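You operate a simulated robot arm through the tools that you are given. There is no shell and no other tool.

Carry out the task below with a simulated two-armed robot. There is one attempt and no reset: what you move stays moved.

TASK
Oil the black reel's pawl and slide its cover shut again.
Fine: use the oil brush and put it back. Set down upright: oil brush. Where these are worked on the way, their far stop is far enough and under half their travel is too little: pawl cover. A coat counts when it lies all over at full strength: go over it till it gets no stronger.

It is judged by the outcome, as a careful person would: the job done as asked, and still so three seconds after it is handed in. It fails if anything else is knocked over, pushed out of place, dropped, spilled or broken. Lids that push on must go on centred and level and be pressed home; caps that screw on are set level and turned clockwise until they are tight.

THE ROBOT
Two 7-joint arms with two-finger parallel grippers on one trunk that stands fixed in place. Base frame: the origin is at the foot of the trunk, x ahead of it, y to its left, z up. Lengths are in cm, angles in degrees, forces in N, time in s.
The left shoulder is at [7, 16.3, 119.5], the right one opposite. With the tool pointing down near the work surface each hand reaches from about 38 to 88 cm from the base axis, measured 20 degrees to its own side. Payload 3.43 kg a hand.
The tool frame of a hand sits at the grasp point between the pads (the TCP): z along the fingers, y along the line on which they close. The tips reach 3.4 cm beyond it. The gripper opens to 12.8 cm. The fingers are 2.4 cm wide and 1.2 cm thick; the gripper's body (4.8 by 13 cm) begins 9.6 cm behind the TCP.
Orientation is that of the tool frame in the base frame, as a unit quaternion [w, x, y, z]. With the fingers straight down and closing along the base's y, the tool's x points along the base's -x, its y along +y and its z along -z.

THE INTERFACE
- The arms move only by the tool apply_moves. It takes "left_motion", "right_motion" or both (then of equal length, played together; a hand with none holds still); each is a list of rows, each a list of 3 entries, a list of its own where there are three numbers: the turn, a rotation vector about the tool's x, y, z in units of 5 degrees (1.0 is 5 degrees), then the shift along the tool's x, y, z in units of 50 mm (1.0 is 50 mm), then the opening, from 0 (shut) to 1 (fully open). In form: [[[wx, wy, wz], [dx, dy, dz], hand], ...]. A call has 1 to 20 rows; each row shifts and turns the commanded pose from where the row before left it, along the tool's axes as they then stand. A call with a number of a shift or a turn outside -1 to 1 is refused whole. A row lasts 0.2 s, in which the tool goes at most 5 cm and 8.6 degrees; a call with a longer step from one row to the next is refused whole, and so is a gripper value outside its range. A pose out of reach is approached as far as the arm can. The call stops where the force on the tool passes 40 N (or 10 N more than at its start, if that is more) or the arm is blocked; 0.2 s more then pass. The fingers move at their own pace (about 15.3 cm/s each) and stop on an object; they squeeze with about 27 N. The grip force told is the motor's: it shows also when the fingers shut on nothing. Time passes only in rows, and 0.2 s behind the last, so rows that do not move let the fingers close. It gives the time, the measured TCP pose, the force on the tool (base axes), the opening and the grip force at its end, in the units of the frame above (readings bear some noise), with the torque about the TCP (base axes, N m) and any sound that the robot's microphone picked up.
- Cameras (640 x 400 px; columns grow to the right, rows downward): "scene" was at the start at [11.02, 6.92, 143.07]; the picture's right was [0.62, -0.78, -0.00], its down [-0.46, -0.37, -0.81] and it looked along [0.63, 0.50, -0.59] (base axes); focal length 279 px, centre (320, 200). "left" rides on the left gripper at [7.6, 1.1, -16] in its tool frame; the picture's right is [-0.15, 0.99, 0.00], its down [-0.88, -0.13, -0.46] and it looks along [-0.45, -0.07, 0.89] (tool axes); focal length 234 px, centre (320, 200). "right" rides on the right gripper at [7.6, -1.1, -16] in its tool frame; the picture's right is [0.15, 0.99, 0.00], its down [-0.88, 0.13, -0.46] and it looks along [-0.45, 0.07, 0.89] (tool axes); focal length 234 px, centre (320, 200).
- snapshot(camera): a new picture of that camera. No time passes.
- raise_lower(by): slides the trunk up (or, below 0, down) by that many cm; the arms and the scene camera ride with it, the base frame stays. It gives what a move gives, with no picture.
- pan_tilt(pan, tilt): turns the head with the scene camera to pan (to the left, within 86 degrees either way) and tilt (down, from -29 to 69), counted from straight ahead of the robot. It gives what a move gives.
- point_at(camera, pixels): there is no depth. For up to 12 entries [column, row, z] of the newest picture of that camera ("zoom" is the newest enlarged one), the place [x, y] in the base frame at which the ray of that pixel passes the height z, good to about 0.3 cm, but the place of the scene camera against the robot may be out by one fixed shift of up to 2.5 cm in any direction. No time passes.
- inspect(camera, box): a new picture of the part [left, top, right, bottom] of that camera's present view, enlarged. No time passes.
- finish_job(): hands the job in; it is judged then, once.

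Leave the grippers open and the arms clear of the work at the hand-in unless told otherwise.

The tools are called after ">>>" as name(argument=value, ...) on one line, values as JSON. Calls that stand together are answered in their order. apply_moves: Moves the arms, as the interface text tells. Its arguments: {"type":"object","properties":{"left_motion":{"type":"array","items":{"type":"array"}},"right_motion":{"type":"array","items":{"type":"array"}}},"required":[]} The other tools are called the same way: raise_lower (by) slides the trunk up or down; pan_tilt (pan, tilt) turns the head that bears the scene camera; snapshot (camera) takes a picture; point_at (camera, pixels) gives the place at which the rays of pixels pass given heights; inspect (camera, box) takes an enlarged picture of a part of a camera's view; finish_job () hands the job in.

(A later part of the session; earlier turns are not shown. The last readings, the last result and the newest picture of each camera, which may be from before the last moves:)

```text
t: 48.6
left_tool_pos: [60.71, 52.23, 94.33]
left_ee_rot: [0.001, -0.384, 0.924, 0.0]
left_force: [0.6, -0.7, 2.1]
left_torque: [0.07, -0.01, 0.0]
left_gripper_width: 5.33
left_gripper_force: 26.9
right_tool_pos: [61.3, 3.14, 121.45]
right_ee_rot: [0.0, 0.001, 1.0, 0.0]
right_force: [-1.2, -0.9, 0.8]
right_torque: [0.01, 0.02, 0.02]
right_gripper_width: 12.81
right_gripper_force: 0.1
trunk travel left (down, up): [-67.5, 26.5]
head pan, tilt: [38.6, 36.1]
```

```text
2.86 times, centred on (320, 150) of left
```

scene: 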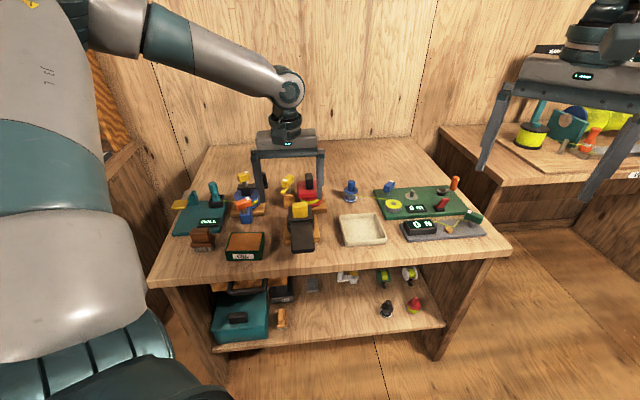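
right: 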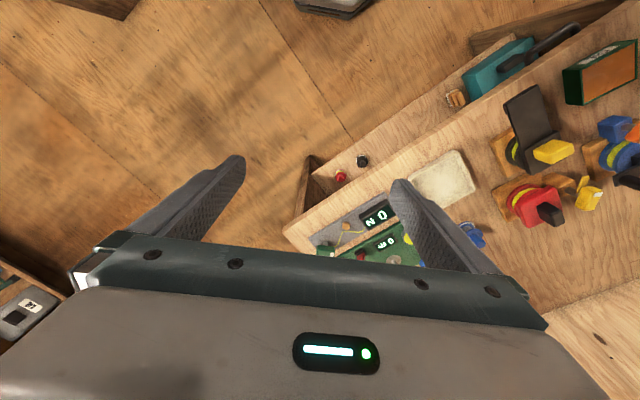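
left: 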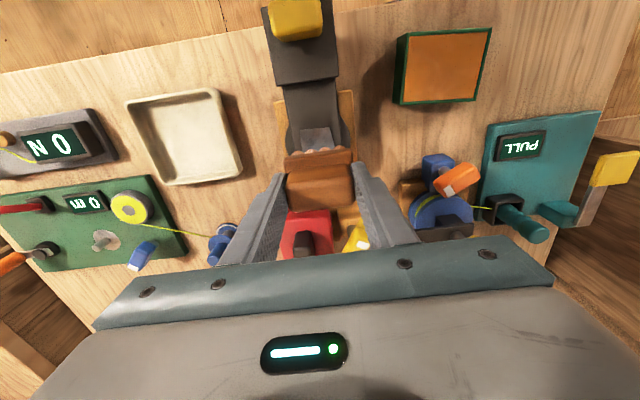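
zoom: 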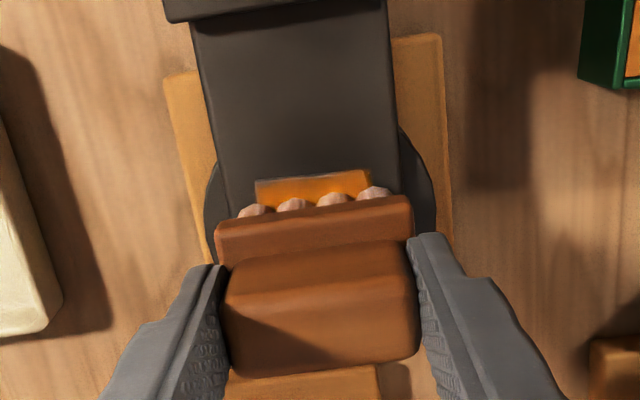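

Touching again (~3 N). Stroke with sideways offsets of ±0.8 cm and ±2.4 cm in depth.

>>> apply_moves(left_motion=[[[0, 0, 0], [0, -0.08, 0.02], 0.2], [[0, 0, 0], [0, -0.08, 0], 0.2], [[0, 0, 0], [0.12, 0, 0], 0.2], [[0, 0, 0], [0.12, 0, 0], 0.2], [[0, 0, 0], [0.12, 0, 0], 0.2], [[0, 0, 0], [0.12, 0, 0], 0.2], [[0, 0, 0], [0, 0.08, 0], 0.2], [[0, 0, 0], [-0.12, 0, 0], 0.2], [[0, 0, 0], [-0.12, 0, 0], 0.2], [[0, 0, 0], [-0.12, 0, 0], 0.2], [[0, 0, 0], [-0.12, 0, 0], 0.2], [[0, 0, 0], [-0.12, 0, 0], 0.2], [[0, 0, 0], [-0.12, 0, 0], 0.2], [[0, 0, 0], [-0.12, 0, 0], 0.2], [[0, 0, 0], [-0.12, 0, 0], 0.2], [[0, 0, 0], [0, 0.08, 0], 0.2], [[0, 0, 0], [0, 0.08, 0], 0.2], [[0, 0, 0], [0, 0, 0], 0.2]])

>>> apply_moves(left_motion=[[[0, 0, 0], [0.12, 0, 0], 0.2], [[0, 0, 0], [0.12, 0, 0], 0.2], [[0, 0, 0], [0.12, 0, 0], 0.2], [[0, 0, 0], [0.12, 0, 0], 0.2], [[0, 0, 0], [0.12, 0, 0], 0.2], [[0, 0, 0], [0.12, 0, 0], 0.2], [[0, 0, 0], [0.12, 0, 0], 0.2], [[0, 0, 0], [0.12, 0, 0], 0.2], [[0, 0, 0], [0, -0.08, 0], 0.2], [[0, 0, 0], [-0.12, 0, 0], 0.2], [[0, 0, 0], [-0.12, 0, 0], 0.2], [[0, 0, 0], [-0.12, 0, 0], 0.2], [[0, 0, 0], [-0.12, 0, 0], 0.2], [[0, 0, 0], [0, 0, -0.3], 0.2], [[0, 0, 0], [0, 0, -0.6], 0.2], [[0, 0, 0], [0, 0, -0.6], 0.2], [[0, 0, 0], [0, 0, 0], 0.2]])

>>> inspect(camera="scene", box=[288, 202, 324, 226])

>>> snapshot(camera="left")

```text
t: 52.4
left_tool_pos: [62.13, 54.14, 94.35]
left_ee_rot: [0.002, -0.382, 0.924, 0.001]
left_force: [3.6, -2.7, 11.2]
left_torque: [-0.28, -0.24, 0.03]
left_gripper_width: 5.31
left_gripper_force: 27.0
right_tool_pos: [61.21, 2.98, 121.54]
right_ee_rot: [0.0, 0.002, 1.0, 0.001]
right_force: [-0.5, -0.6, 0.1]
right_torque: [-0.03, -0.03, -0.03]
right_gripper_width: 12.82
right_gripper_force: 0.0
trunk travel left (down, up): [-67.5, 26.5]
head pan, tilt: [38.6, 36.1]
```

```text
t: 56.0
left_tool_pos: [60.76, 52.31, 101.78]
left_ee_rot: [0.0, -0.383, 0.924, -0.001]
left_force: [0.7, 0.0, -1.3]
left_torque: [0.0, 0.0, 0.01]
left_gripper_width: 5.34
left_gripper_force: 26.9
right_tool_pos: [61.44, 3.25, 121.44]
right_ee_rot: [0.0, 0.001, 1.0, 0.0]
right_force: [0.8, 0.1, -0.2]
right_torque: [-0.07, 0.02, -0.02]
right_gripper_width: 12.77
right_gripper_force: 0.0
trunk travel left (down, up): [-67.5, 26.5]
head pan, tilt: [38.6, 36.1]
```

```text
16.00 times, centred on (306, 214) of scene
```

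zoom: 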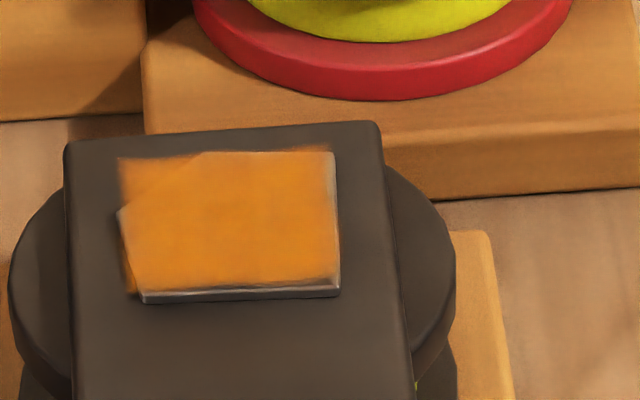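

```text
taken
```

left: 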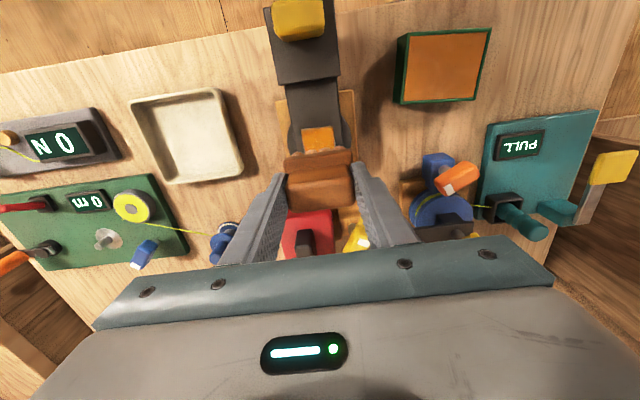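

The coat is unchanged in strength and outline after reloading: it's at full strength. I carry the brush back above its original place.

>>> apply_moves(left_motion=[[[0, 0, 0], [0.274, 0.662, 0], 0.2], [[0, 0, 0], [0.274, 0.662, 0], 0.2], [[0, 0, 0], [0.274, 0.662, 0], 0.2], [[0, 0, 0], [0.274, 0.662, 0], 0.2], [[0, 0, 0], [0.274, 0.662, 0], 0.2], [[0, 0, 0], [-0.132, 0.64, 0], 0.2], [[0, 0, 0], [-0.132, 0.64, 0], 0.2], [[0, 0, 0], [-0.132, 0.64, 0], 0.2], [[0, 0, 0], [-0.132, 0.64, 0], 0.2], [[0, 0, 0], [0, 0, 0.5], 0.2], [[0, 0, 0], [0, 0, 0.5], 0.2], [[0, 0, 0], [0, 0, 0.5], 0.2], [[0, 0, 0], [0, 0, 0.5], 0.2], [[0, 0, 0], [0, 0, 0], 0.2]])

>>> inspect(camera="scene", box=[150, 170, 290, 270])

>>> inspect(camera="left", box=[230, 100, 410, 240])

```text
t: 59.0
left_tool_pos: [36.83, 69.95, 91.65]
left_ee_rot: [0.0, -0.382, 0.924, -0.001]
left_force: [-0.6, 0.1, -1.0]
left_torque: [-0.02, 0.01, -0.02]
left_gripper_width: 5.31
left_gripper_force: 27.3
right_tool_pos: [61.21, 3.11, 121.62]
right_ee_rot: [0.0, 0.001, 1.0, 0.0]
right_force: [0.3, -0.3, 0.2]
right_torque: [-0.03, 0.0, 0.0]
right_gripper_width: 12.81
right_gripper_force: 0.1
trunk travel left (down, up): [-67.5, 26.5]
head pan, tilt: [38.6, 36.1]
```

```text
4.00 times, centred on (220, 220) of scene
```

zoom: 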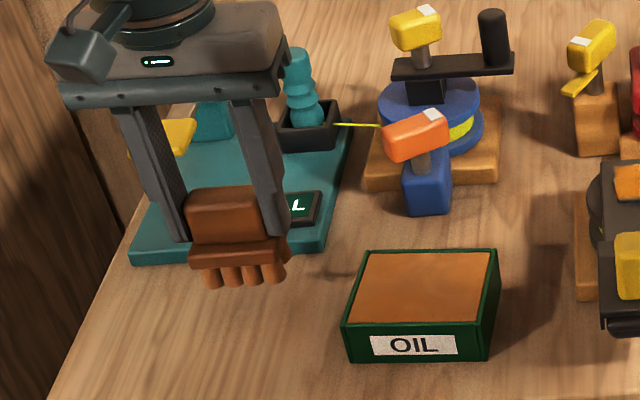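

```text
2.86 times, centred on (320, 170) of left
```

zoom: 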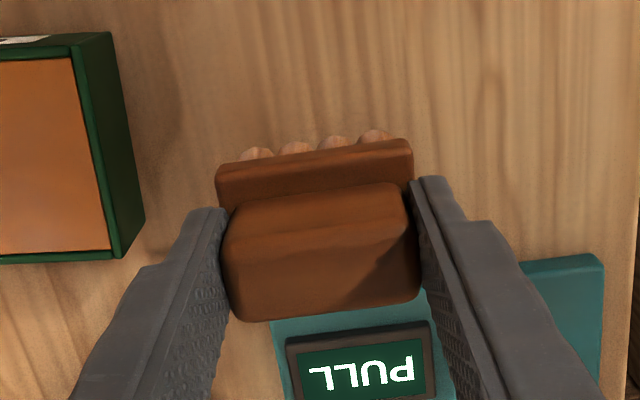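

Nearly home: nudge 0.23 cm outward and lower to just above the table.

>>> apply_moves(left_motion=[[[0, 0, 0], [-0.046, 0, 0.25], 0.2], [[0, 0, 0], [0, 0, 0.3], 0.2], [[0, 0, 0], [0, 0, 0.2], 0.2], [[0, 0, 0], [0, 0, 0.06], 0.2], [[0, 0, 0], [0, 0, 0], 0.2]])

>>> inspect(camera="scene", box=[170, 200, 270, 270])

```text
t: 60.2
left_tool_pos: [37.06, 70.2, 87.59]
left_ee_rot: [0.001, -0.382, 0.924, 0.0]
left_force: [0.2, -0.2, -0.3]
left_torque: [0.03, -0.01, 0.01]
left_gripper_width: 5.34
left_gripper_force: 27.3
right_tool_pos: [61.2, 3.22, 121.49]
right_ee_rot: [0.0, 0.001, 1.0, -0.001]
right_force: [-1.0, 0.5, -0.1]
right_torque: [-0.02, 0.02, 0.01]
right_gripper_width: 12.78
right_gripper_force: 0.1
trunk travel left (down, up): [-67.5, 26.5]
head pan, tilt: [38.6, 36.1]
```

```text
5.71 times, centred on (220, 235) of scene
```

zoom: 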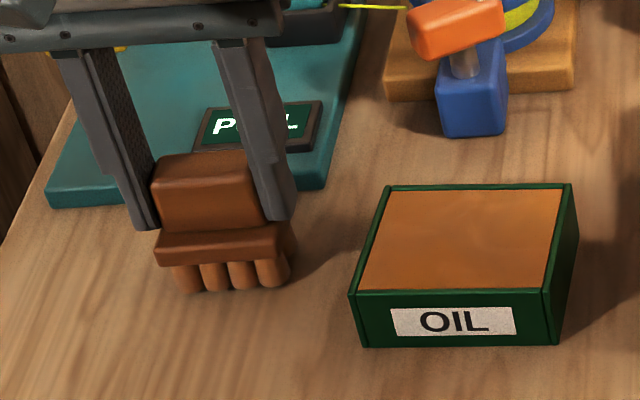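

About 3 mm above the table. Lower in 1 mm steps till contact.

>>> apply_moves(left_motion=[[[0, 0, 0], [0, 0, 0.03], 0.2], [[0, 0, 0], [0, 0, 0.03], 0.2], [[0, 0, 0], [0, 0, 0.01], 0.2], [[0, 0, 0], [0, 0, 0], 0.2]])

```text
t: 61.2
left_tool_pos: [37.17, 70.15, 87.3]
left_ee_rot: [0.0, -0.383, 0.924, 0.0]
left_force: [0.3, -0.2, -1.1]
left_torque: [0.0, -0.01, -0.02]
left_gripper_width: 5.34
left_gripper_force: 27.1
right_tool_pos: [61.25, 3.18, 121.45]
right_ee_rot: [0.0, 0.001, 1.0, 0.0]
right_force: [-0.6, 1.1, -0.5]
right_torque: [0.01, 0.01, -0.02]
right_gripper_width: 12.79
right_gripper_force: 0.1
trunk travel left (down, up): [-67.5, 26.5]
head pan, tilt: [38.6, 36.1]
```

>>> apply_moves(left_motion=[[[0, 0, 0], [0, 0, 0.02], 0.2], [[0, 0, 0], [0, 0, 0], 0.2]])

>>> inspect(camera="scene", box=[170, 200, 270, 270])

```text
t: 61.8
left_tool_pos: [37.22, 70.21, 87.15]
left_ee_rot: [0.001, -0.384, 0.924, 0.001]
left_force: [1.5, -0.4, 4.3]
left_torque: [0.09, -0.02, 0.0]
left_gripper_width: 5.32
left_gripper_force: 27.3
right_tool_pos: [61.25, 3.12, 121.44]
right_ee_rot: [0.0, 0.001, 1.0, 0.0]
right_force: [-0.8, -0.6, -0.1]
right_torque: [0.03, -0.02, -0.02]
right_gripper_width: 12.82
right_gripper_force: 0.0
trunk travel left (down, up): [-67.5, 26.5]
head pan, tilt: [38.6, 36.1]
```

```text
5.71 times, centred on (220, 235) of scene
```

zoom: 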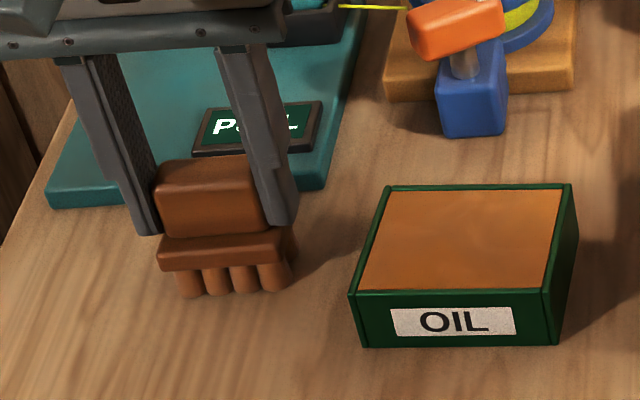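

Contact (~5 N) and the brush is where it was within ~2 mm. Release and rise straight up.

>>> apply_moves(left_motion=[[[0, 0, 0], [0, 0, 0], 0.45], [[0, 0, 0], [0, 0, 0], 0.55], [[0, 0, 0], [0, 0, 0], 0.55], [[0, 0, 0], [0, 0, -0.4], 0.55], [[0, 0, 0], [0, 0, -0.8], 0.55], [[0, 0, 0], [0, 0, -0.9], 0.55], [[0, 0, 0], [0, 0, -0.9], 0.55], [[0, 0, 0], [0, 0, 0], 0.55]])

>>> inspect(camera="scene", box=[150, 170, 290, 270])

>>> snapshot(camera="left")

```text
t: 63.6
left_tool_pos: [36.97, 70.25, 102.16]
left_ee_rot: [0.0, -0.383, 0.924, 0.0]
left_force: [-0.3, 0.1, 0.1]
left_torque: [0.0, 0.02, 0.04]
left_gripper_width: 7.02
left_gripper_force: 0.1
right_tool_pos: [61.37, 3.16, 121.37]
right_ee_rot: [0.001, 0.001, 1.0, 0.0]
right_force: [0.4, 0.8, 0.9]
right_torque: [-0.02, -0.02, 0.01]
right_gripper_width: 12.8
right_gripper_force: 0.0
trunk travel left (down, up): [-67.5, 26.5]
head pan, tilt: [38.6, 36.1]
```

```text
4.00 times, centred on (220, 220) of scene
```

zoom: 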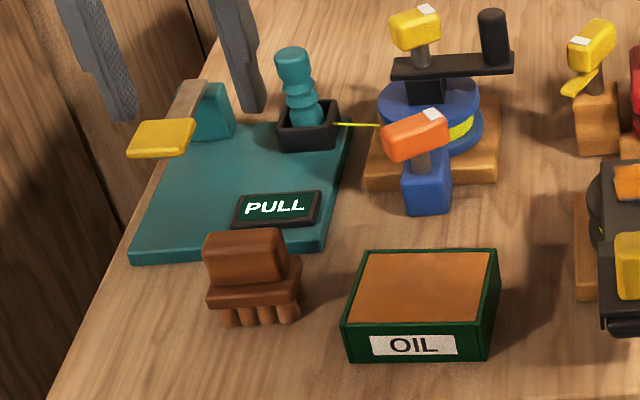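

```text
taken
```

left: 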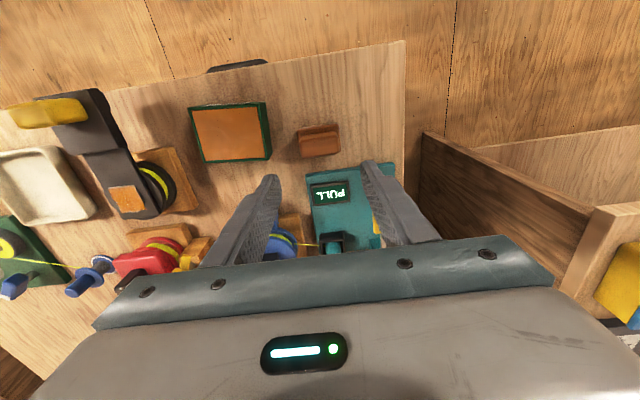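

The brush stands upright in its place. Now move over the cover's yellow grip.

>>> apply_moves(left_motion=[[[0, 0, 0], [0.243, -0.843, 0], 0.6], [[0, 0, 0], [0.243, -0.843, 0], 0.6], [[0, 0, 0], [0.243, -0.843, 0], 0.6], [[0, 0, 0], [0.243, -0.843, 0], 0.6], [[0, 0, 0], [0.243, -0.843, 0], 0.6], [[0, 0, 0], [0.243, -0.843, 0], 0.6], [[0, 0, 0], [0.243, -0.843, 0], 0.6], [[0, 0, 0], [0, 0, 0.8], 0.6], [[0, 0, 0], [0, 0, 0], 0.6]])

>>> snapshot(camera="left")

>>> inspect(camera="left", box=[260, 110, 380, 230])

```text
t: 65.6
left_tool_pos: [52.09, 43.29, 98.12]
left_ee_rot: [0.001, -0.383, 0.924, 0.0]
left_force: [-0.1, -0.3, -0.3]
left_torque: [0.02, 0.0, 0.0]
left_gripper_width: 7.68
left_gripper_force: 0.0
right_tool_pos: [61.29, 3.06, 121.68]
right_ee_rot: [0.001, 0.001, 1.0, 0.0]
right_force: [-0.2, -0.3, -0.8]
right_torque: [0.02, -0.02, 0.02]
right_gripper_width: 12.79
right_gripper_force: 0.0
trunk travel left (down, up): [-67.5, 26.5]
head pan, tilt: [38.6, 36.1]
```

```text
taken
```

left: 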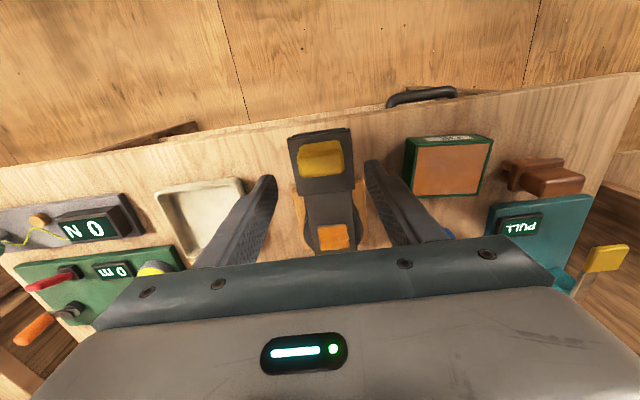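

```text
3.33 times, centred on (320, 170) of left
```

zoom: 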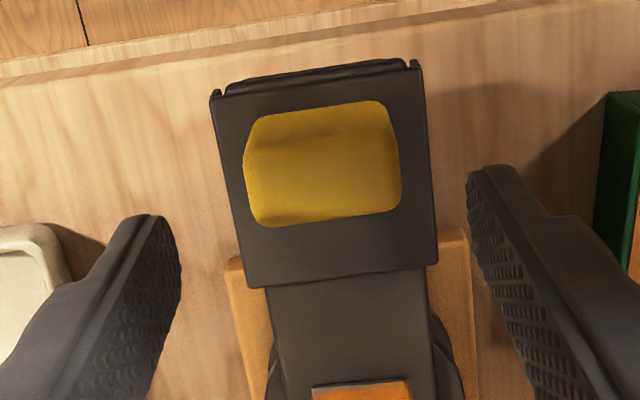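

Aligned within 2–3 mm; I correct and descend to z≈91.7, then close.

>>> apply_moves(left_motion=[[[0, 0, 0], [0.02, 0.035, 0.4], 0.6], [[0, 0, 0], [0, 0, 0.4], 0.6], [[0, 0, 0], [0, 0, 0.3], 0.6], [[0, 0, 0], [0, 0, 0.18], 0.6], [[0, 0, 0], [0, 0, 0], 0.6]])

>>> inspect(camera="left", box=[260, 110, 380, 230])

```text
t: 66.8
left_tool_pos: [51.78, 43.38, 91.81]
left_ee_rot: [0.0, -0.383, 0.924, 0.001]
left_force: [0.1, -0.7, -0.1]
left_torque: [0.01, -0.01, 0.0]
left_gripper_width: 7.66
left_gripper_force: 0.1
right_tool_pos: [61.4, 3.11, 121.59]
right_ee_rot: [0.0, 0.001, 1.0, -0.001]
right_force: [0.4, -0.7, 0.2]
right_torque: [-0.01, -0.01, 0.02]
right_gripper_width: 12.77
right_gripper_force: 0.1
trunk travel left (down, up): [-67.5, 26.5]
head pan, tilt: [38.6, 36.1]
```

```text
3.33 times, centred on (320, 170) of left
```

zoom: 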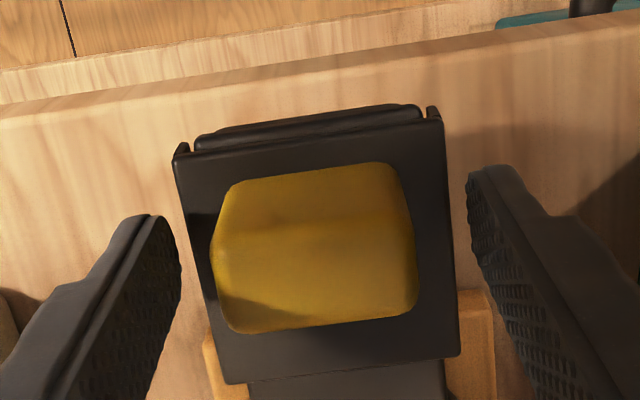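

Centred. Close on the grip.

>>> apply_moves(left_motion=[[[0, 0, 0], [0, 0, 0], 0.36], [[0, 0, 0], [0, 0, 0], 0.3], [[0, 0, 0], [0, 0, 0], 0.2], [[0, 0, 0], [0, 0, 0], 0.2]])

>>> apply_moves(left_motion=[[[0, 0, 0], [-0.06, 0, 0], 0.2], [[0, 0, 0], [-0.1, 0, 0], 0.2], [[0, 0, 0], [-0.1, 0, 0], 0.2], [[0, 0, 0], [-0.1, 0, 0], 0.2], [[0, 0, 0], [-0.1, 0, 0], 0.2], [[0, 0, 0], [-0.1, 0, 0], 0.2], [[0, 0, 0], [-0.1, 0, 0], 0.2], [[0, 0, 0], [-0.1, 0, 0], 0.2]])

>>> inspect(camera="left", box=[240, 60, 400, 240])

```text
t: 67.8
left_tool_pos: [51.77, 43.37, 91.77]
left_ee_rot: [0.001, -0.383, 0.924, 0.001]
left_force: [0.4, 0.1, -0.4]
left_torque: [0.01, 0.09, -0.13]
left_gripper_width: 4.55
left_gripper_force: 26.6
right_tool_pos: [61.34, 3.1, 121.36]
right_ee_rot: [0.0, 0.001, 1.0, 0.0]
right_force: [-0.5, -0.3, -0.6]
right_torque: [0.04, -0.01, 0.0]
right_gripper_width: 12.8
right_gripper_force: 0.1
trunk travel left (down, up): [-67.5, 26.5]
head pan, tilt: [38.6, 36.1]
```

```text
t: 69.6
left_tool_pos: [54.52, 46.11, 91.84]
left_ee_rot: [0.0, -0.384, 0.924, 0.0]
left_force: [0.7, -0.2, 2.9]
left_torque: [-0.03, 0.23, 0.0]
left_gripper_width: 4.54
left_gripper_force: 27.2
right_tool_pos: [61.28, 3.04, 121.42]
right_ee_rot: [0.0, 0.0, 1.0, 0.0]
right_force: [0.1, -0.1, 0.6]
right_torque: [0.03, -0.01, 0.0]
right_gripper_width: 12.81
right_gripper_force: 0.0
trunk travel left (down, up): [-67.5, 26.5]
head pan, tilt: [38.6, 36.1]
```

```text
2.22 times, centred on (320, 150) of left
```

zoom: 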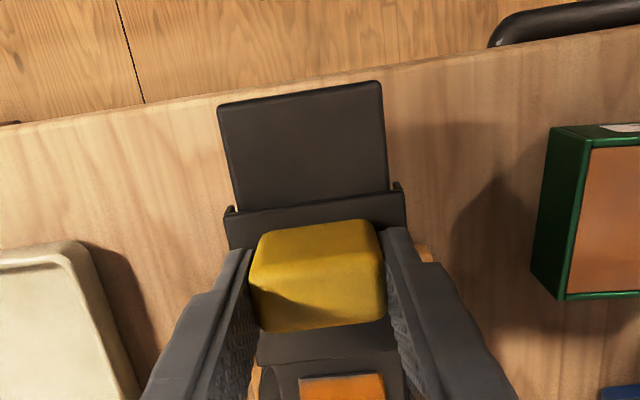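

Gripped and sliding freely. Continue 6.5 cm toward shut.

>>> apply_moves(left_motion=[[[0, 0, 0], [-0.1, 0, 0], 0.2], [[0, 0, 0], [-0.1, 0, 0], 0.2], [[0, 0, 0], [-0.1, 0, 0], 0.2], [[0, 0, 0], [-0.1, 0, 0], 0.2], [[0, 0, 0], [-0.1, 0, 0], 0.2], [[0, 0, 0], [-0.1, 0, 0], 0.2], [[0, 0, 0], [-0.1, 0, 0], 0.2], [[0, 0, 0], [-0.1, 0, 0], 0.2], [[0, 0, 0], [-0.1, 0, 0], 0.2], [[0, 0, 0], [-0.1, 0, 0], 0.2], [[0, 0, 0], [-0.1, 0, 0], 0.2], [[0, 0, 0], [-0.1, 0, 0], 0.2], [[0, 0, 0], [-0.1, 0, 0], 0.2]])

>>> inspect(camera="left", box=[240, 80, 400, 240])

```text
t: 72.4
left_tool_pos: [59.06, 50.65, 91.83]
left_ee_rot: [-0.001, -0.383, 0.924, -0.001]
left_force: [0.5, -2.1, -0.2]
left_torque: [-0.07, -0.05, -0.1]
left_gripper_width: 4.52
left_gripper_force: 26.6
right_tool_pos: [61.34, 3.02, 121.44]
right_ee_rot: [0.0, 0.0, 1.0, 0.0]
right_force: [0.7, 0.2, 0.1]
right_torque: [0.0, -0.01, 0.01]
right_gripper_width: 12.79
right_gripper_force: 0.0
trunk travel left (down, up): [-67.5, 26.5]
head pan, tilt: [38.6, 36.1]
```

```text
2.50 times, centred on (320, 160) of left
```

zoom: 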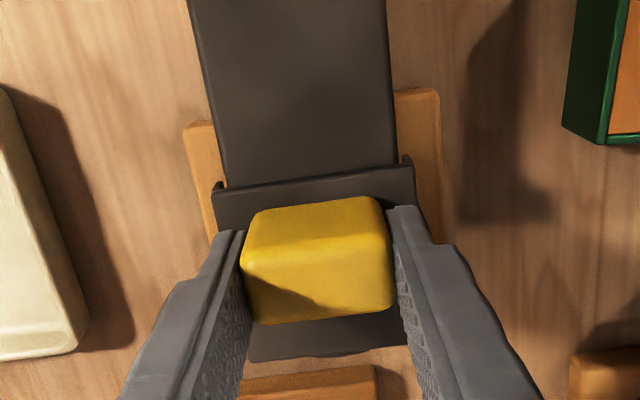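

About 1 cm left. Small 2 mm steps toward the shut stop.

>>> apply_moves(left_motion=[[[0, 0, 0], [-0.04, 0, 0], 0.2], [[0, 0, 0], [-0.04, 0, 0], 0.2], [[0, 0, 0], [-0.04, 0, 0], 0.2], [[0, 0, 0], [-0.04, 0, 0], 0.2], [[0, 0, 0], [-0.04, 0, 0], 0.2], [[0, 0, 0], [0, 0, 0], 0.2]])

>>> inspect(camera="left", box=[240, 80, 400, 240])

```text
t: 73.8
left_tool_pos: [59.7, 51.4, 91.8]
left_ee_rot: [0.0, -0.383, 0.924, -0.001]
left_force: [-2.0, -1.6, -0.2]
left_torque: [-0.01, 0.01, 0.0]
left_gripper_width: 4.55
left_gripper_force: 26.4
right_tool_pos: [61.3, 3.12, 121.44]
right_ee_rot: [0.0, 0.0, 1.0, 0.0]
right_force: [0.2, 0.0, -0.3]
right_torque: [0.01, 0.02, 0.0]
right_gripper_width: 12.8
right_gripper_force: 0.1
trunk travel left (down, up): [-67.5, 26.5]
head pan, tilt: [38.6, 36.1]
```

```text
2.50 times, centred on (320, 160) of left
```

zoom: 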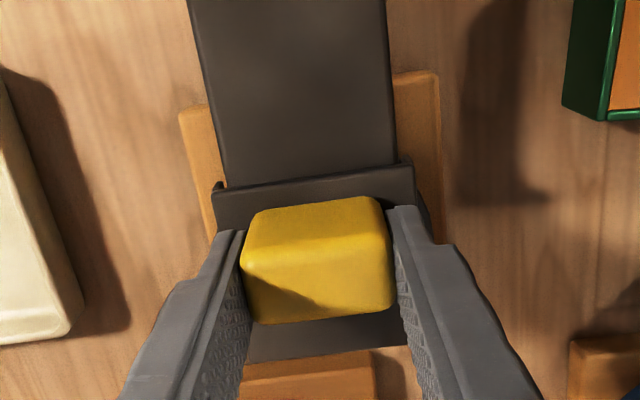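

At (59.7, 51.4), essentially the original shut position, resistance beginning. Two or three more 1 mm presses to be on the stop.

>>> apply_moves(left_motion=[[[0, 0, 0], [-0.02, 0, 0], 0.2], [[0, 0, 0], [-0.02, 0, 0], 0.2], [[0, 0, 0], [0, 0, 0], 0.2]])

```text
t: 74.6
left_tool_pos: [59.91, 51.47, 91.86]
left_ee_rot: [0.0, -0.383, 0.924, 0.0]
left_force: [-1.3, -1.2, -0.2]
left_torque: [0.0, 0.11, 0.03]
left_gripper_width: 4.55
left_gripper_force: 26.7
right_tool_pos: [61.32, 3.15, 121.51]
right_ee_rot: [0.0, 0.001, 1.0, -0.001]
right_force: [-0.2, 0.1, 0.5]
right_torque: [-0.01, 0.01, 0.02]
right_gripper_width: 12.82
right_gripper_force: 0.1
trunk travel left (down, up): [-67.5, 26.5]
head pan, tilt: [38.6, 36.1]
```

>>> apply_moves(left_motion=[[[0, 0, 0], [-0.03, 0, 0], 0.2], [[0, 0, 0], [-0.03, 0, 0], 0.2], [[0, 0, 0], [0, 0, 0], 0.2]])

>>> inspect(camera="left", box=[240, 80, 400, 240])

>>> inspect(camera="scene", box=[245, 150, 365, 255])

```text
t: 75.4
left_tool_pos: [60.07, 51.79, 91.79]
left_ee_rot: [0.0, -0.382, 0.924, -0.001]
left_force: [-1.3, -0.7, -0.3]
left_torque: [0.09, 0.12, 0.04]
left_gripper_width: 4.54
left_gripper_force: 26.7
right_tool_pos: [61.28, 3.15, 121.41]
right_ee_rot: [0.0, 0.001, 1.0, -0.001]
right_force: [0.4, -0.2, 0.9]
right_torque: [0.01, 0.01, 0.01]
right_gripper_width: 12.81
right_gripper_force: 0.0
trunk travel left (down, up): [-67.5, 26.5]
head pan, tilt: [38.6, 36.1]
```

```text
2.50 times, centred on (320, 160) of left
```

zoom: 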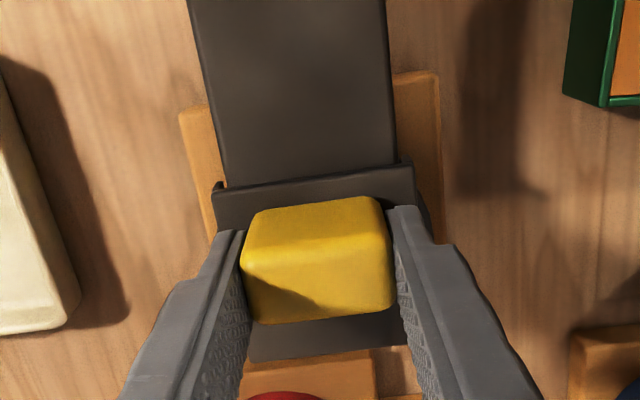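

```text
3.81 times, centred on (305, 202) of scene
```

zoom: 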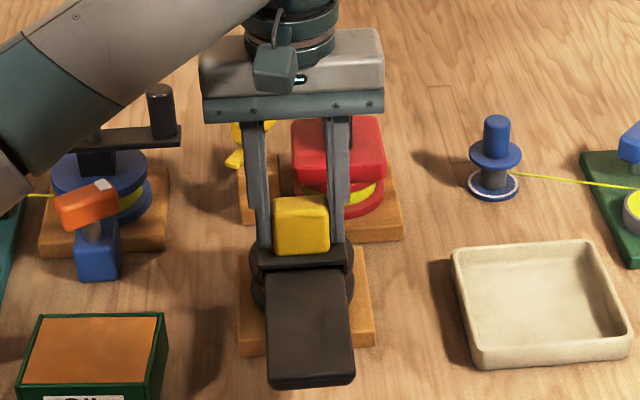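

The hand camera shows the reel's base now staying fixed relative to the hand while the table moved: the last presses slid the whole reel by a few millimetres. I stop pushing, release, rise clear, and compare with the original scene picture.

>>> apply_moves(left_motion=[[[0, 0, 0], [0, 0, 0], 0.6], [[0, 0, 0], [0, 0, 0], 0.6], [[0, 0, 0], [0, 0, -0.5], 0.6], [[0, 0, 0], [0, 0, -1], 0.6], [[0, 0, 0], [0, 0, -1], 0.6], [[0, 0, 0], [0.5, 0.5, 0], 0.6], [[0, 0, 0], [0.5, 0.5, 0], 0.6], [[0, 0, 0], [0.5, 0.5, 0], 0.6], [[0, 0, 0], [0, 0, 0], 0.6]])

>>> inspect(camera="scene", box=[280, 195, 328, 225])

>>> inspect(camera="scene", box=[265, 180, 345, 260])

```text
t: 77.4
left_tool_pos: [49.62, 51.69, 104.22]
left_ee_rot: [0.0, -0.383, 0.924, 0.001]
left_force: [0.0, 0.4, 0.0]
left_torque: [0.03, 0.0, 0.0]
left_gripper_width: 7.7
left_gripper_force: 0.2
right_tool_pos: [61.47, 3.0, 121.4]
right_ee_rot: [-0.001, 0.001, 1.0, -0.001]
right_force: [0.0, 0.5, -0.2]
right_torque: [-0.02, 0.04, 0.01]
right_gripper_width: 12.77
right_gripper_force: 0.1
trunk travel left (down, up): [-67.5, 26.5]
head pan, tilt: [38.6, 36.1]
```

```text
13.33 times, centred on (304, 210) of scene
```

zoom: 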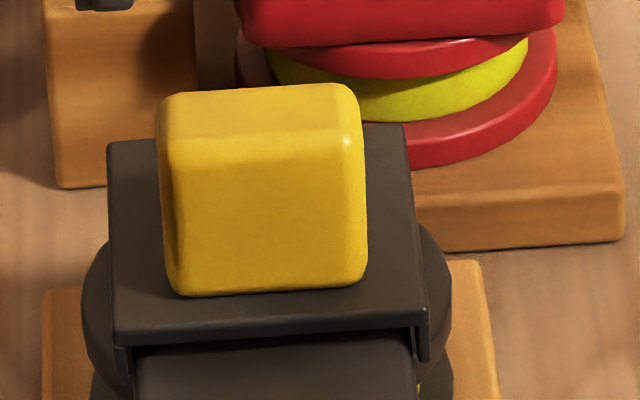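

```text
5.00 times, centred on (305, 220) of scene
```

zoom: 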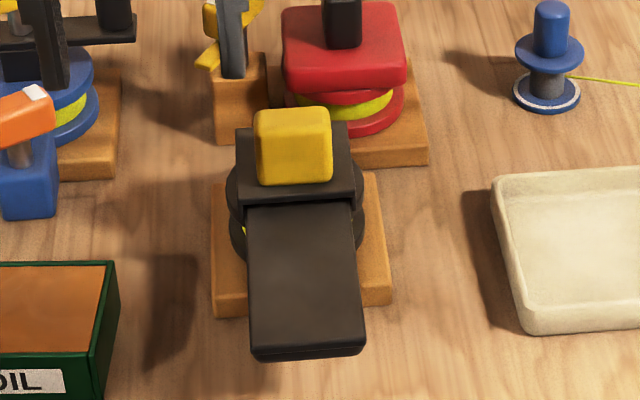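

Comparing with the first picture, the reel shifted (−8.5, −12) px at 13.3×. I convert that to centimetres.

>>> point_at(camera="scene", pixels=[[304, 210, 86], [303.36, 209.1, 86], [289, 222, 86], [288.4, 221.2, 86]])

>>> inspect(camera="scene", box=[245, 150, 365, 255])

>>> snapshot(camera="left")

>>> snapshot(camera="scene")

```text
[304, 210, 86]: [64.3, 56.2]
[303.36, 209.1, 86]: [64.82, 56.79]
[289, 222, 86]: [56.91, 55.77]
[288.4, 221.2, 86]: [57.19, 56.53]
```

```text
3.81 times, centred on (305, 202) of scene
```

zoom: 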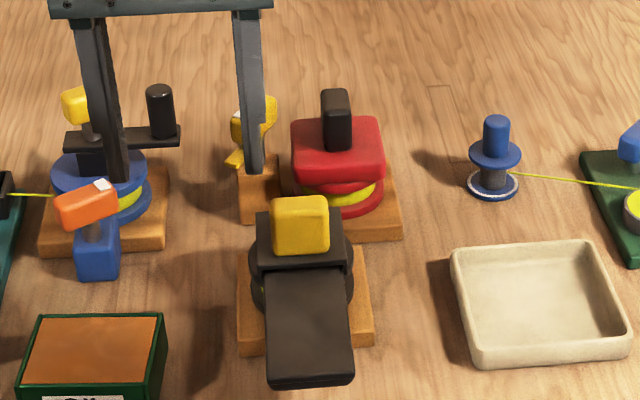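

```text
taken
```

left: 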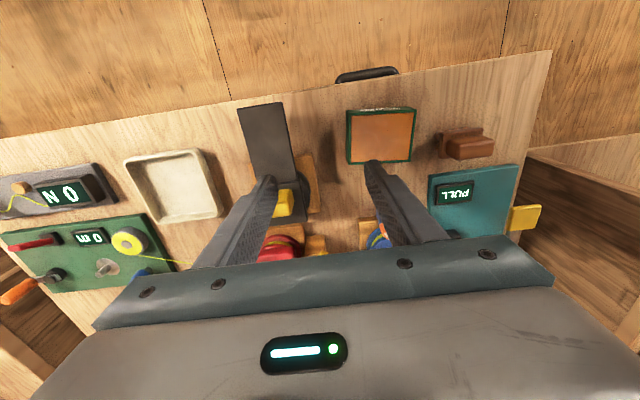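

```text
taken
```

scene: 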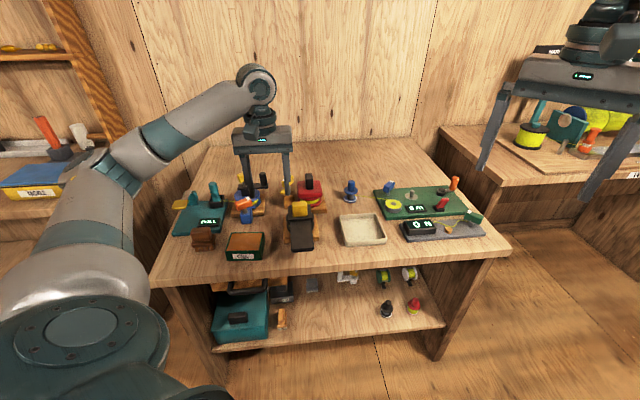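

The reel shifted ≈0.8 cm away from the robot (cover is fully shut relative to it). I'll put it back by gripping its plate by the sides near the front end and drawing it back gently. First move above the plate.

>>> apply_moves(left_motion=[[[0, 0, 0], [0.16, -0.75, 0], 0.65], [[0, 0, 0], [0.16, -0.75, 0], 0.65], [[0, 0, 0], [0, 0, 0.6], 0.65], [[0, 0, 0], [0, 0, 0.6], 0.65], [[0, 0, 0], [0, 0, 0], 0.65]])

>>> snapshot(camera="left")

>>> inspect(camera="left", box=[240, 110, 400, 230])

```text
t: 78.6
left_tool_pos: [53.74, 45.27, 98.22]
left_ee_rot: [0.0, -0.382, 0.924, 0.0]
left_force: [-0.4, -0.9, 0.2]
left_torque: [-0.01, 0.06, 0.01]
left_gripper_width: 8.33
left_gripper_force: 0.0
right_tool_pos: [61.36, 2.9, 121.51]
right_ee_rot: [0.001, 0.001, 1.0, -0.001]
right_force: [-0.8, 0.7, 0.2]
right_torque: [0.04, 0.0, 0.03]
right_gripper_width: 12.81
right_gripper_force: 0.0
trunk travel left (down, up): [-67.5, 26.5]
head pan, tilt: [38.6, 36.1]
```

```text
taken
```

left: 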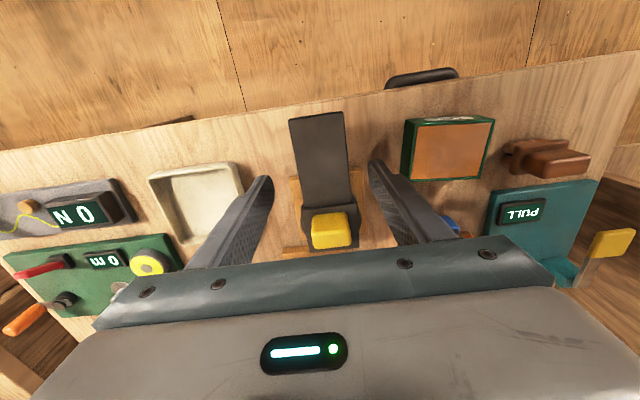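

```text
3.33 times, centred on (320, 170) of left
```

zoom: 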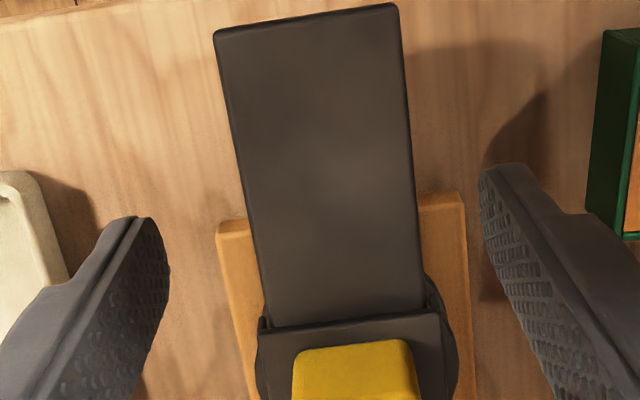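

>>> point_at(camera="left", pixels=[[288.5, 120.5, 86], [341.9, 111.5, 86], [305, 207.5, 86], [352.4, 202.4, 86], [289, 179, 82], [363, 168, 82], [303.7, 208.5, 87.5], [355, 204, 87.5]])

```text
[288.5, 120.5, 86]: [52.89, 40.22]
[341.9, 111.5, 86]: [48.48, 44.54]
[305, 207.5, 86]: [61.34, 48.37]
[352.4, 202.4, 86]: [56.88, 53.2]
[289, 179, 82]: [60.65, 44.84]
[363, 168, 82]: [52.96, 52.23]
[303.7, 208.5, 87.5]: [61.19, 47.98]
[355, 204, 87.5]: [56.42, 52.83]
```

The plate's centreline is at v≈−5.9 and runs at 45°. I descend with fingers straddling the plate (tips to z≈84, clear of the base) and close on its sides.

>>> apply_moves(left_motion=[[[0, 0, 0], [0, 0.02, 0.5], 0.65], [[0, 0, 0], [0, 0, 0.5], 0.65], [[0, 0, 0], [0, 0, 0.5], 0.65], [[0, 0, 0], [0, 0, 0.4], 0.65], [[0, 0, 0], [0, 0, 0.24], 0.65], [[0, 0, 0], [0, 0, 0], 0.65]])

>>> inspect(camera="left", box=[220, 90, 420, 240])

>>> inspect(camera="scene", box=[245, 170, 365, 265])

```text
t: 80.0
left_tool_pos: [53.63, 45.23, 87.51]
left_ee_rot: [0.0, -0.383, 0.924, -0.001]
left_force: [-0.3, 0.1, -0.2]
left_torque: [0.03, -0.01, 0.0]
left_gripper_width: 8.3
left_gripper_force: 0.0
right_tool_pos: [61.35, 3.17, 121.58]
right_ee_rot: [0.0, 0.0, 1.0, 0.0]
right_force: [-0.2, 0.7, 0.0]
right_torque: [-0.01, 0.01, 0.02]
right_gripper_width: 12.82
right_gripper_force: 0.2
trunk travel left (down, up): [-67.5, 26.5]
head pan, tilt: [38.6, 36.1]
```

```text
2.67 times, centred on (320, 165) of left
```

zoom: 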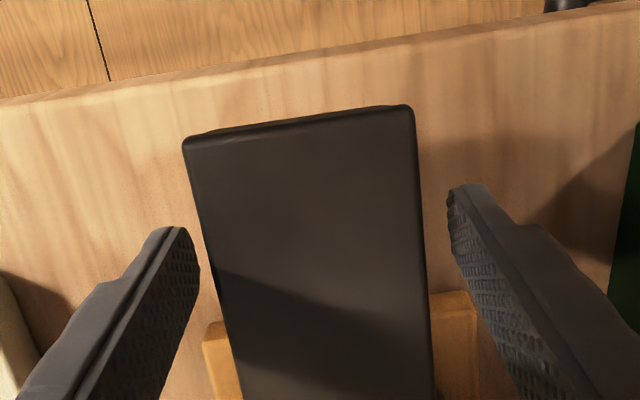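

```text
4.21 times, centred on (305, 218) of scene
```

zoom: 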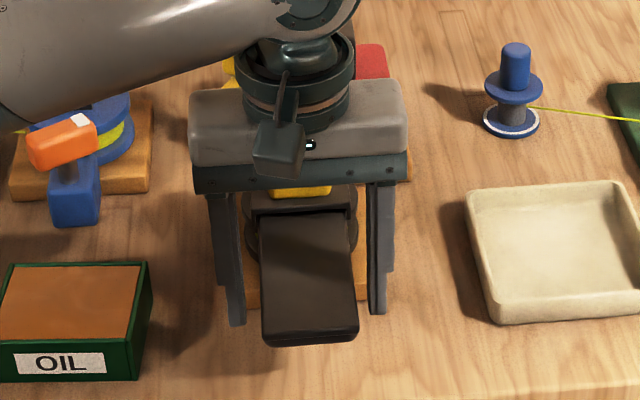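

The plate is centred between the fingers within ~1 mm. Close on it, then draw it 0.6 cm toward the robot slowly.

>>> apply_moves(left_motion=[[[0, 0, 0], [0, -0.01, 0], 0.55], [[0, 0, 0], [0, 0, 0], 0.5], [[0, 0, 0], [0, 0, 0], 0.45], [[0, 0, 0], [0, 0, 0], 0.4], [[0, 0, 0], [0, 0, 0], 0.4]])

>>> inspect(camera="left", box=[220, 90, 420, 240])

```text
t: 81.2
left_tool_pos: [53.59, 45.34, 87.51]
left_ee_rot: [0.0, -0.382, 0.924, 0.001]
left_force: [0.0, -0.6, -0.4]
left_torque: [0.14, -0.19, -0.17]
left_gripper_width: 6.37
left_gripper_force: 26.7
right_tool_pos: [61.33, 3.07, 121.45]
right_ee_rot: [0.001, 0.0, 1.0, 0.0]
right_force: [-0.4, 0.8, -0.4]
right_torque: [0.03, 0.02, 0.01]
right_gripper_width: 12.78
right_gripper_force: 0.1
trunk travel left (down, up): [-67.5, 26.5]
head pan, tilt: [38.6, 36.1]
```

```text
2.67 times, centred on (320, 165) of left
```

zoom: 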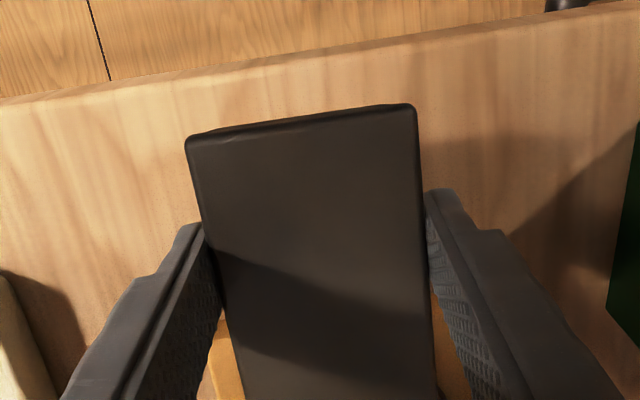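

Held at 6.37 cm. Draw it back 0.6 cm in four gentle steps, then compare with the scene.

>>> apply_moves(left_motion=[[[0, 0, 0], [0.03, 0, 0], 0.4], [[0, 0, 0], [0.03, 0, 0], 0.4], [[0, 0, 0], [0.03, 0, 0], 0.4], [[0, 0, 0], [0.03, 0, 0], 0.4], [[0, 0, 0], [0, 0, 0], 0.4]])

>>> inspect(camera="scene", box=[265, 180, 345, 260])

>>> inspect(camera="left", box=[220, 90, 420, 240])

```text
t: 82.4
left_tool_pos: [53.15, 44.98, 87.67]
left_ee_rot: [0.0, -0.384, 0.923, 0.0]
left_force: [-0.3, 1.8, 0.2]
left_torque: [-0.04, -0.24, 0.21]
left_gripper_width: 6.36
left_gripper_force: 26.8
right_tool_pos: [61.46, 3.21, 121.43]
right_ee_rot: [0.0, 0.0, 1.0, 0.0]
right_force: [0.1, 0.3, -0.3]
right_torque: [-0.03, 0.0, -0.02]
right_gripper_width: 12.83
right_gripper_force: 0.0
trunk travel left (down, up): [-67.5, 26.5]
head pan, tilt: [38.6, 36.1]
```

```text
5.00 times, centred on (305, 220) of scene
```

zoom: 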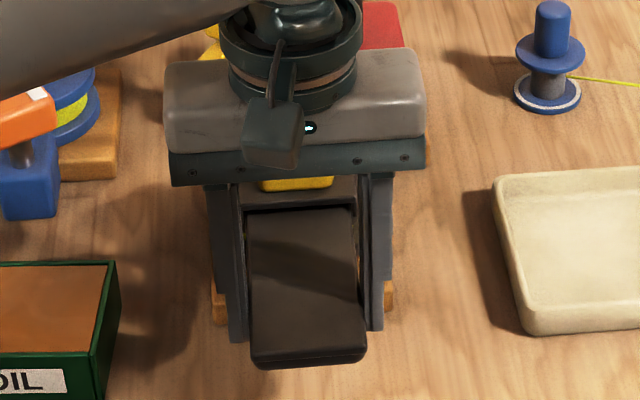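

```text
2.67 times, centred on (320, 165) of left
```

zoom: 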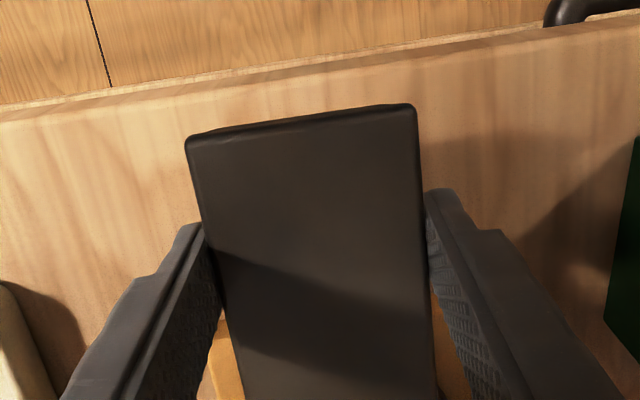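

The reel followed, and the plate's end is back at ≈(253–366, 365), like the first picture. Release, rise straight up and clear away.

>>> apply_moves(left_motion=[[[0, 0, 0], [0, 0, 0], 0.5], [[0, 0, 0], [0, 0, 0], 0.65], [[0, 0, 0], [0, 0, 0], 0.65], [[0, 0, 0], [0, 0, -0.5], 0.65], [[0, 0, 0], [0, 0, -0.9], 0.65], [[0, 0, 0], [0, 0, -0.9], 0.65], [[0, 0, 0], [0, 0, -0.9], 0.65], [[0, 0, 0], [0.6, 0.6, 0], 0.65], [[0, 0, 0], [0.6, 0.6, 0], 0.65], [[0, 0, 0], [0.6, 0.6, 0], 0.65], [[0, 0, 0], [0, 0, 0], 0.65]])

>>> inspect(camera="scene", box=[280, 195, 328, 225])

>>> inspect(camera="scene", box=[265, 180, 345, 260])

>>> snapshot(camera="scene")

```text
t: 84.8
left_tool_pos: [40.64, 44.91, 103.55]
left_ee_rot: [0.0, -0.383, 0.924, 0.0]
left_force: [1.2, 0.5, 0.4]
left_torque: [0.0, 0.03, 0.02]
left_gripper_width: 8.34
left_gripper_force: 0.1
right_tool_pos: [61.42, 3.04, 121.51]
right_ee_rot: [0.0, 0.001, 1.0, 0.0]
right_force: [0.2, -0.4, 0.2]
right_torque: [0.0, 0.04, 0.0]
right_gripper_width: 12.8
right_gripper_force: 0.0
trunk travel left (down, up): [-67.5, 26.5]
head pan, tilt: [38.6, 36.1]
```

```text
13.33 times, centred on (304, 210) of scene
```

zoom: 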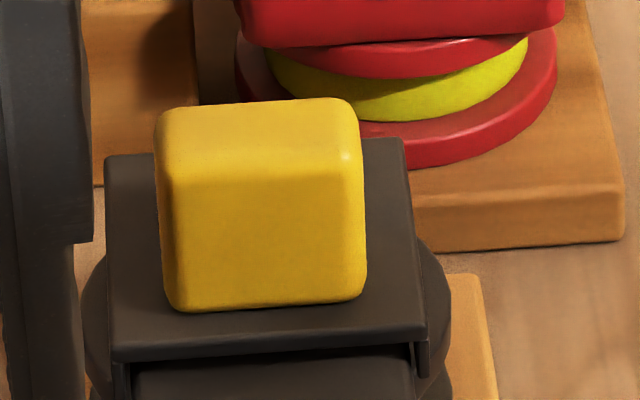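

```text
5.00 times, centred on (305, 220) of scene
```

zoom: 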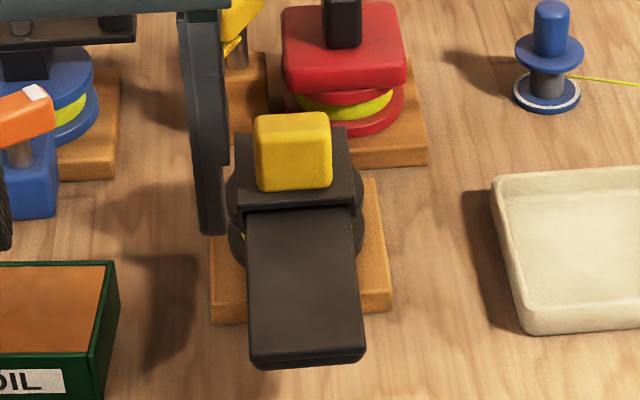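

```text
taken
```

scene: 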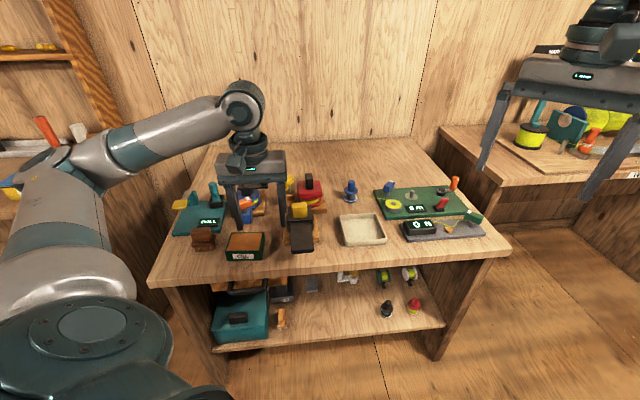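

The reel is back (only ≈2 mm sideways from the start). One last check that the cover is still fully shut: I repeat my very first hand-camera viewpoint, at (51.7, 46.3, 104.2), for a like-for-like comparison.

>>> apply_moves(left_motion=[[[0, 0, 0], [-0.59, -0.455, -0.04], 1], [[0, 0, 0], [-0.59, -0.455, -0.04], 1], [[0, 0, 0], [-0.59, -0.455, -0.04], 1], [[0, 0, 0], [0, 0, 0], 1], [[0, 0, 0], [0, 0, 0], 1]])

>>> inspect(camera="left", box=[270, 165, 350, 235])

>>> snapshot(camera="left")

```text
t: 86.0
left_tool_pos: [51.72, 46.27, 104.31]
left_ee_rot: [0.001, -0.383, 0.924, -0.001]
left_force: [-0.9, 0.0, 0.2]
left_torque: [-0.01, 0.0, -0.01]
left_gripper_width: 12.8
left_gripper_force: 0.0
right_tool_pos: [61.28, 3.11, 121.43]
right_ee_rot: [0.0, 0.001, 1.0, 0.0]
right_force: [-0.8, 0.8, 0.6]
right_torque: [0.01, 0.0, 0.02]
right_gripper_width: 12.83
right_gripper_force: 0.0
trunk travel left (down, up): [-67.5, 26.5]
head pan, tilt: [38.6, 36.1]
```

```text
5.71 times, centred on (310, 200) of left
```

zoom: 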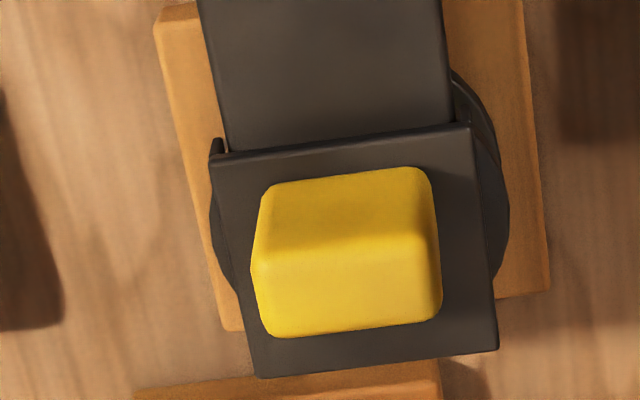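

```text
taken
```

left: 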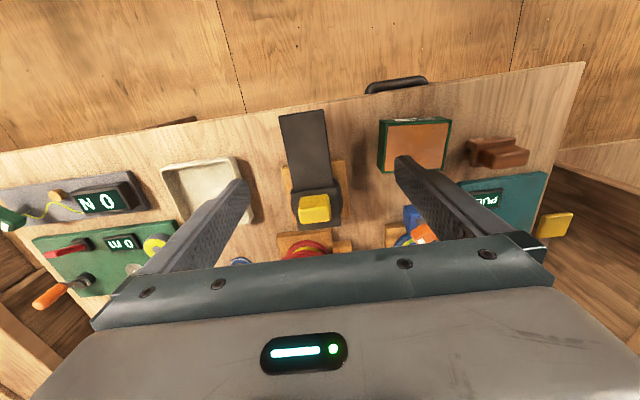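

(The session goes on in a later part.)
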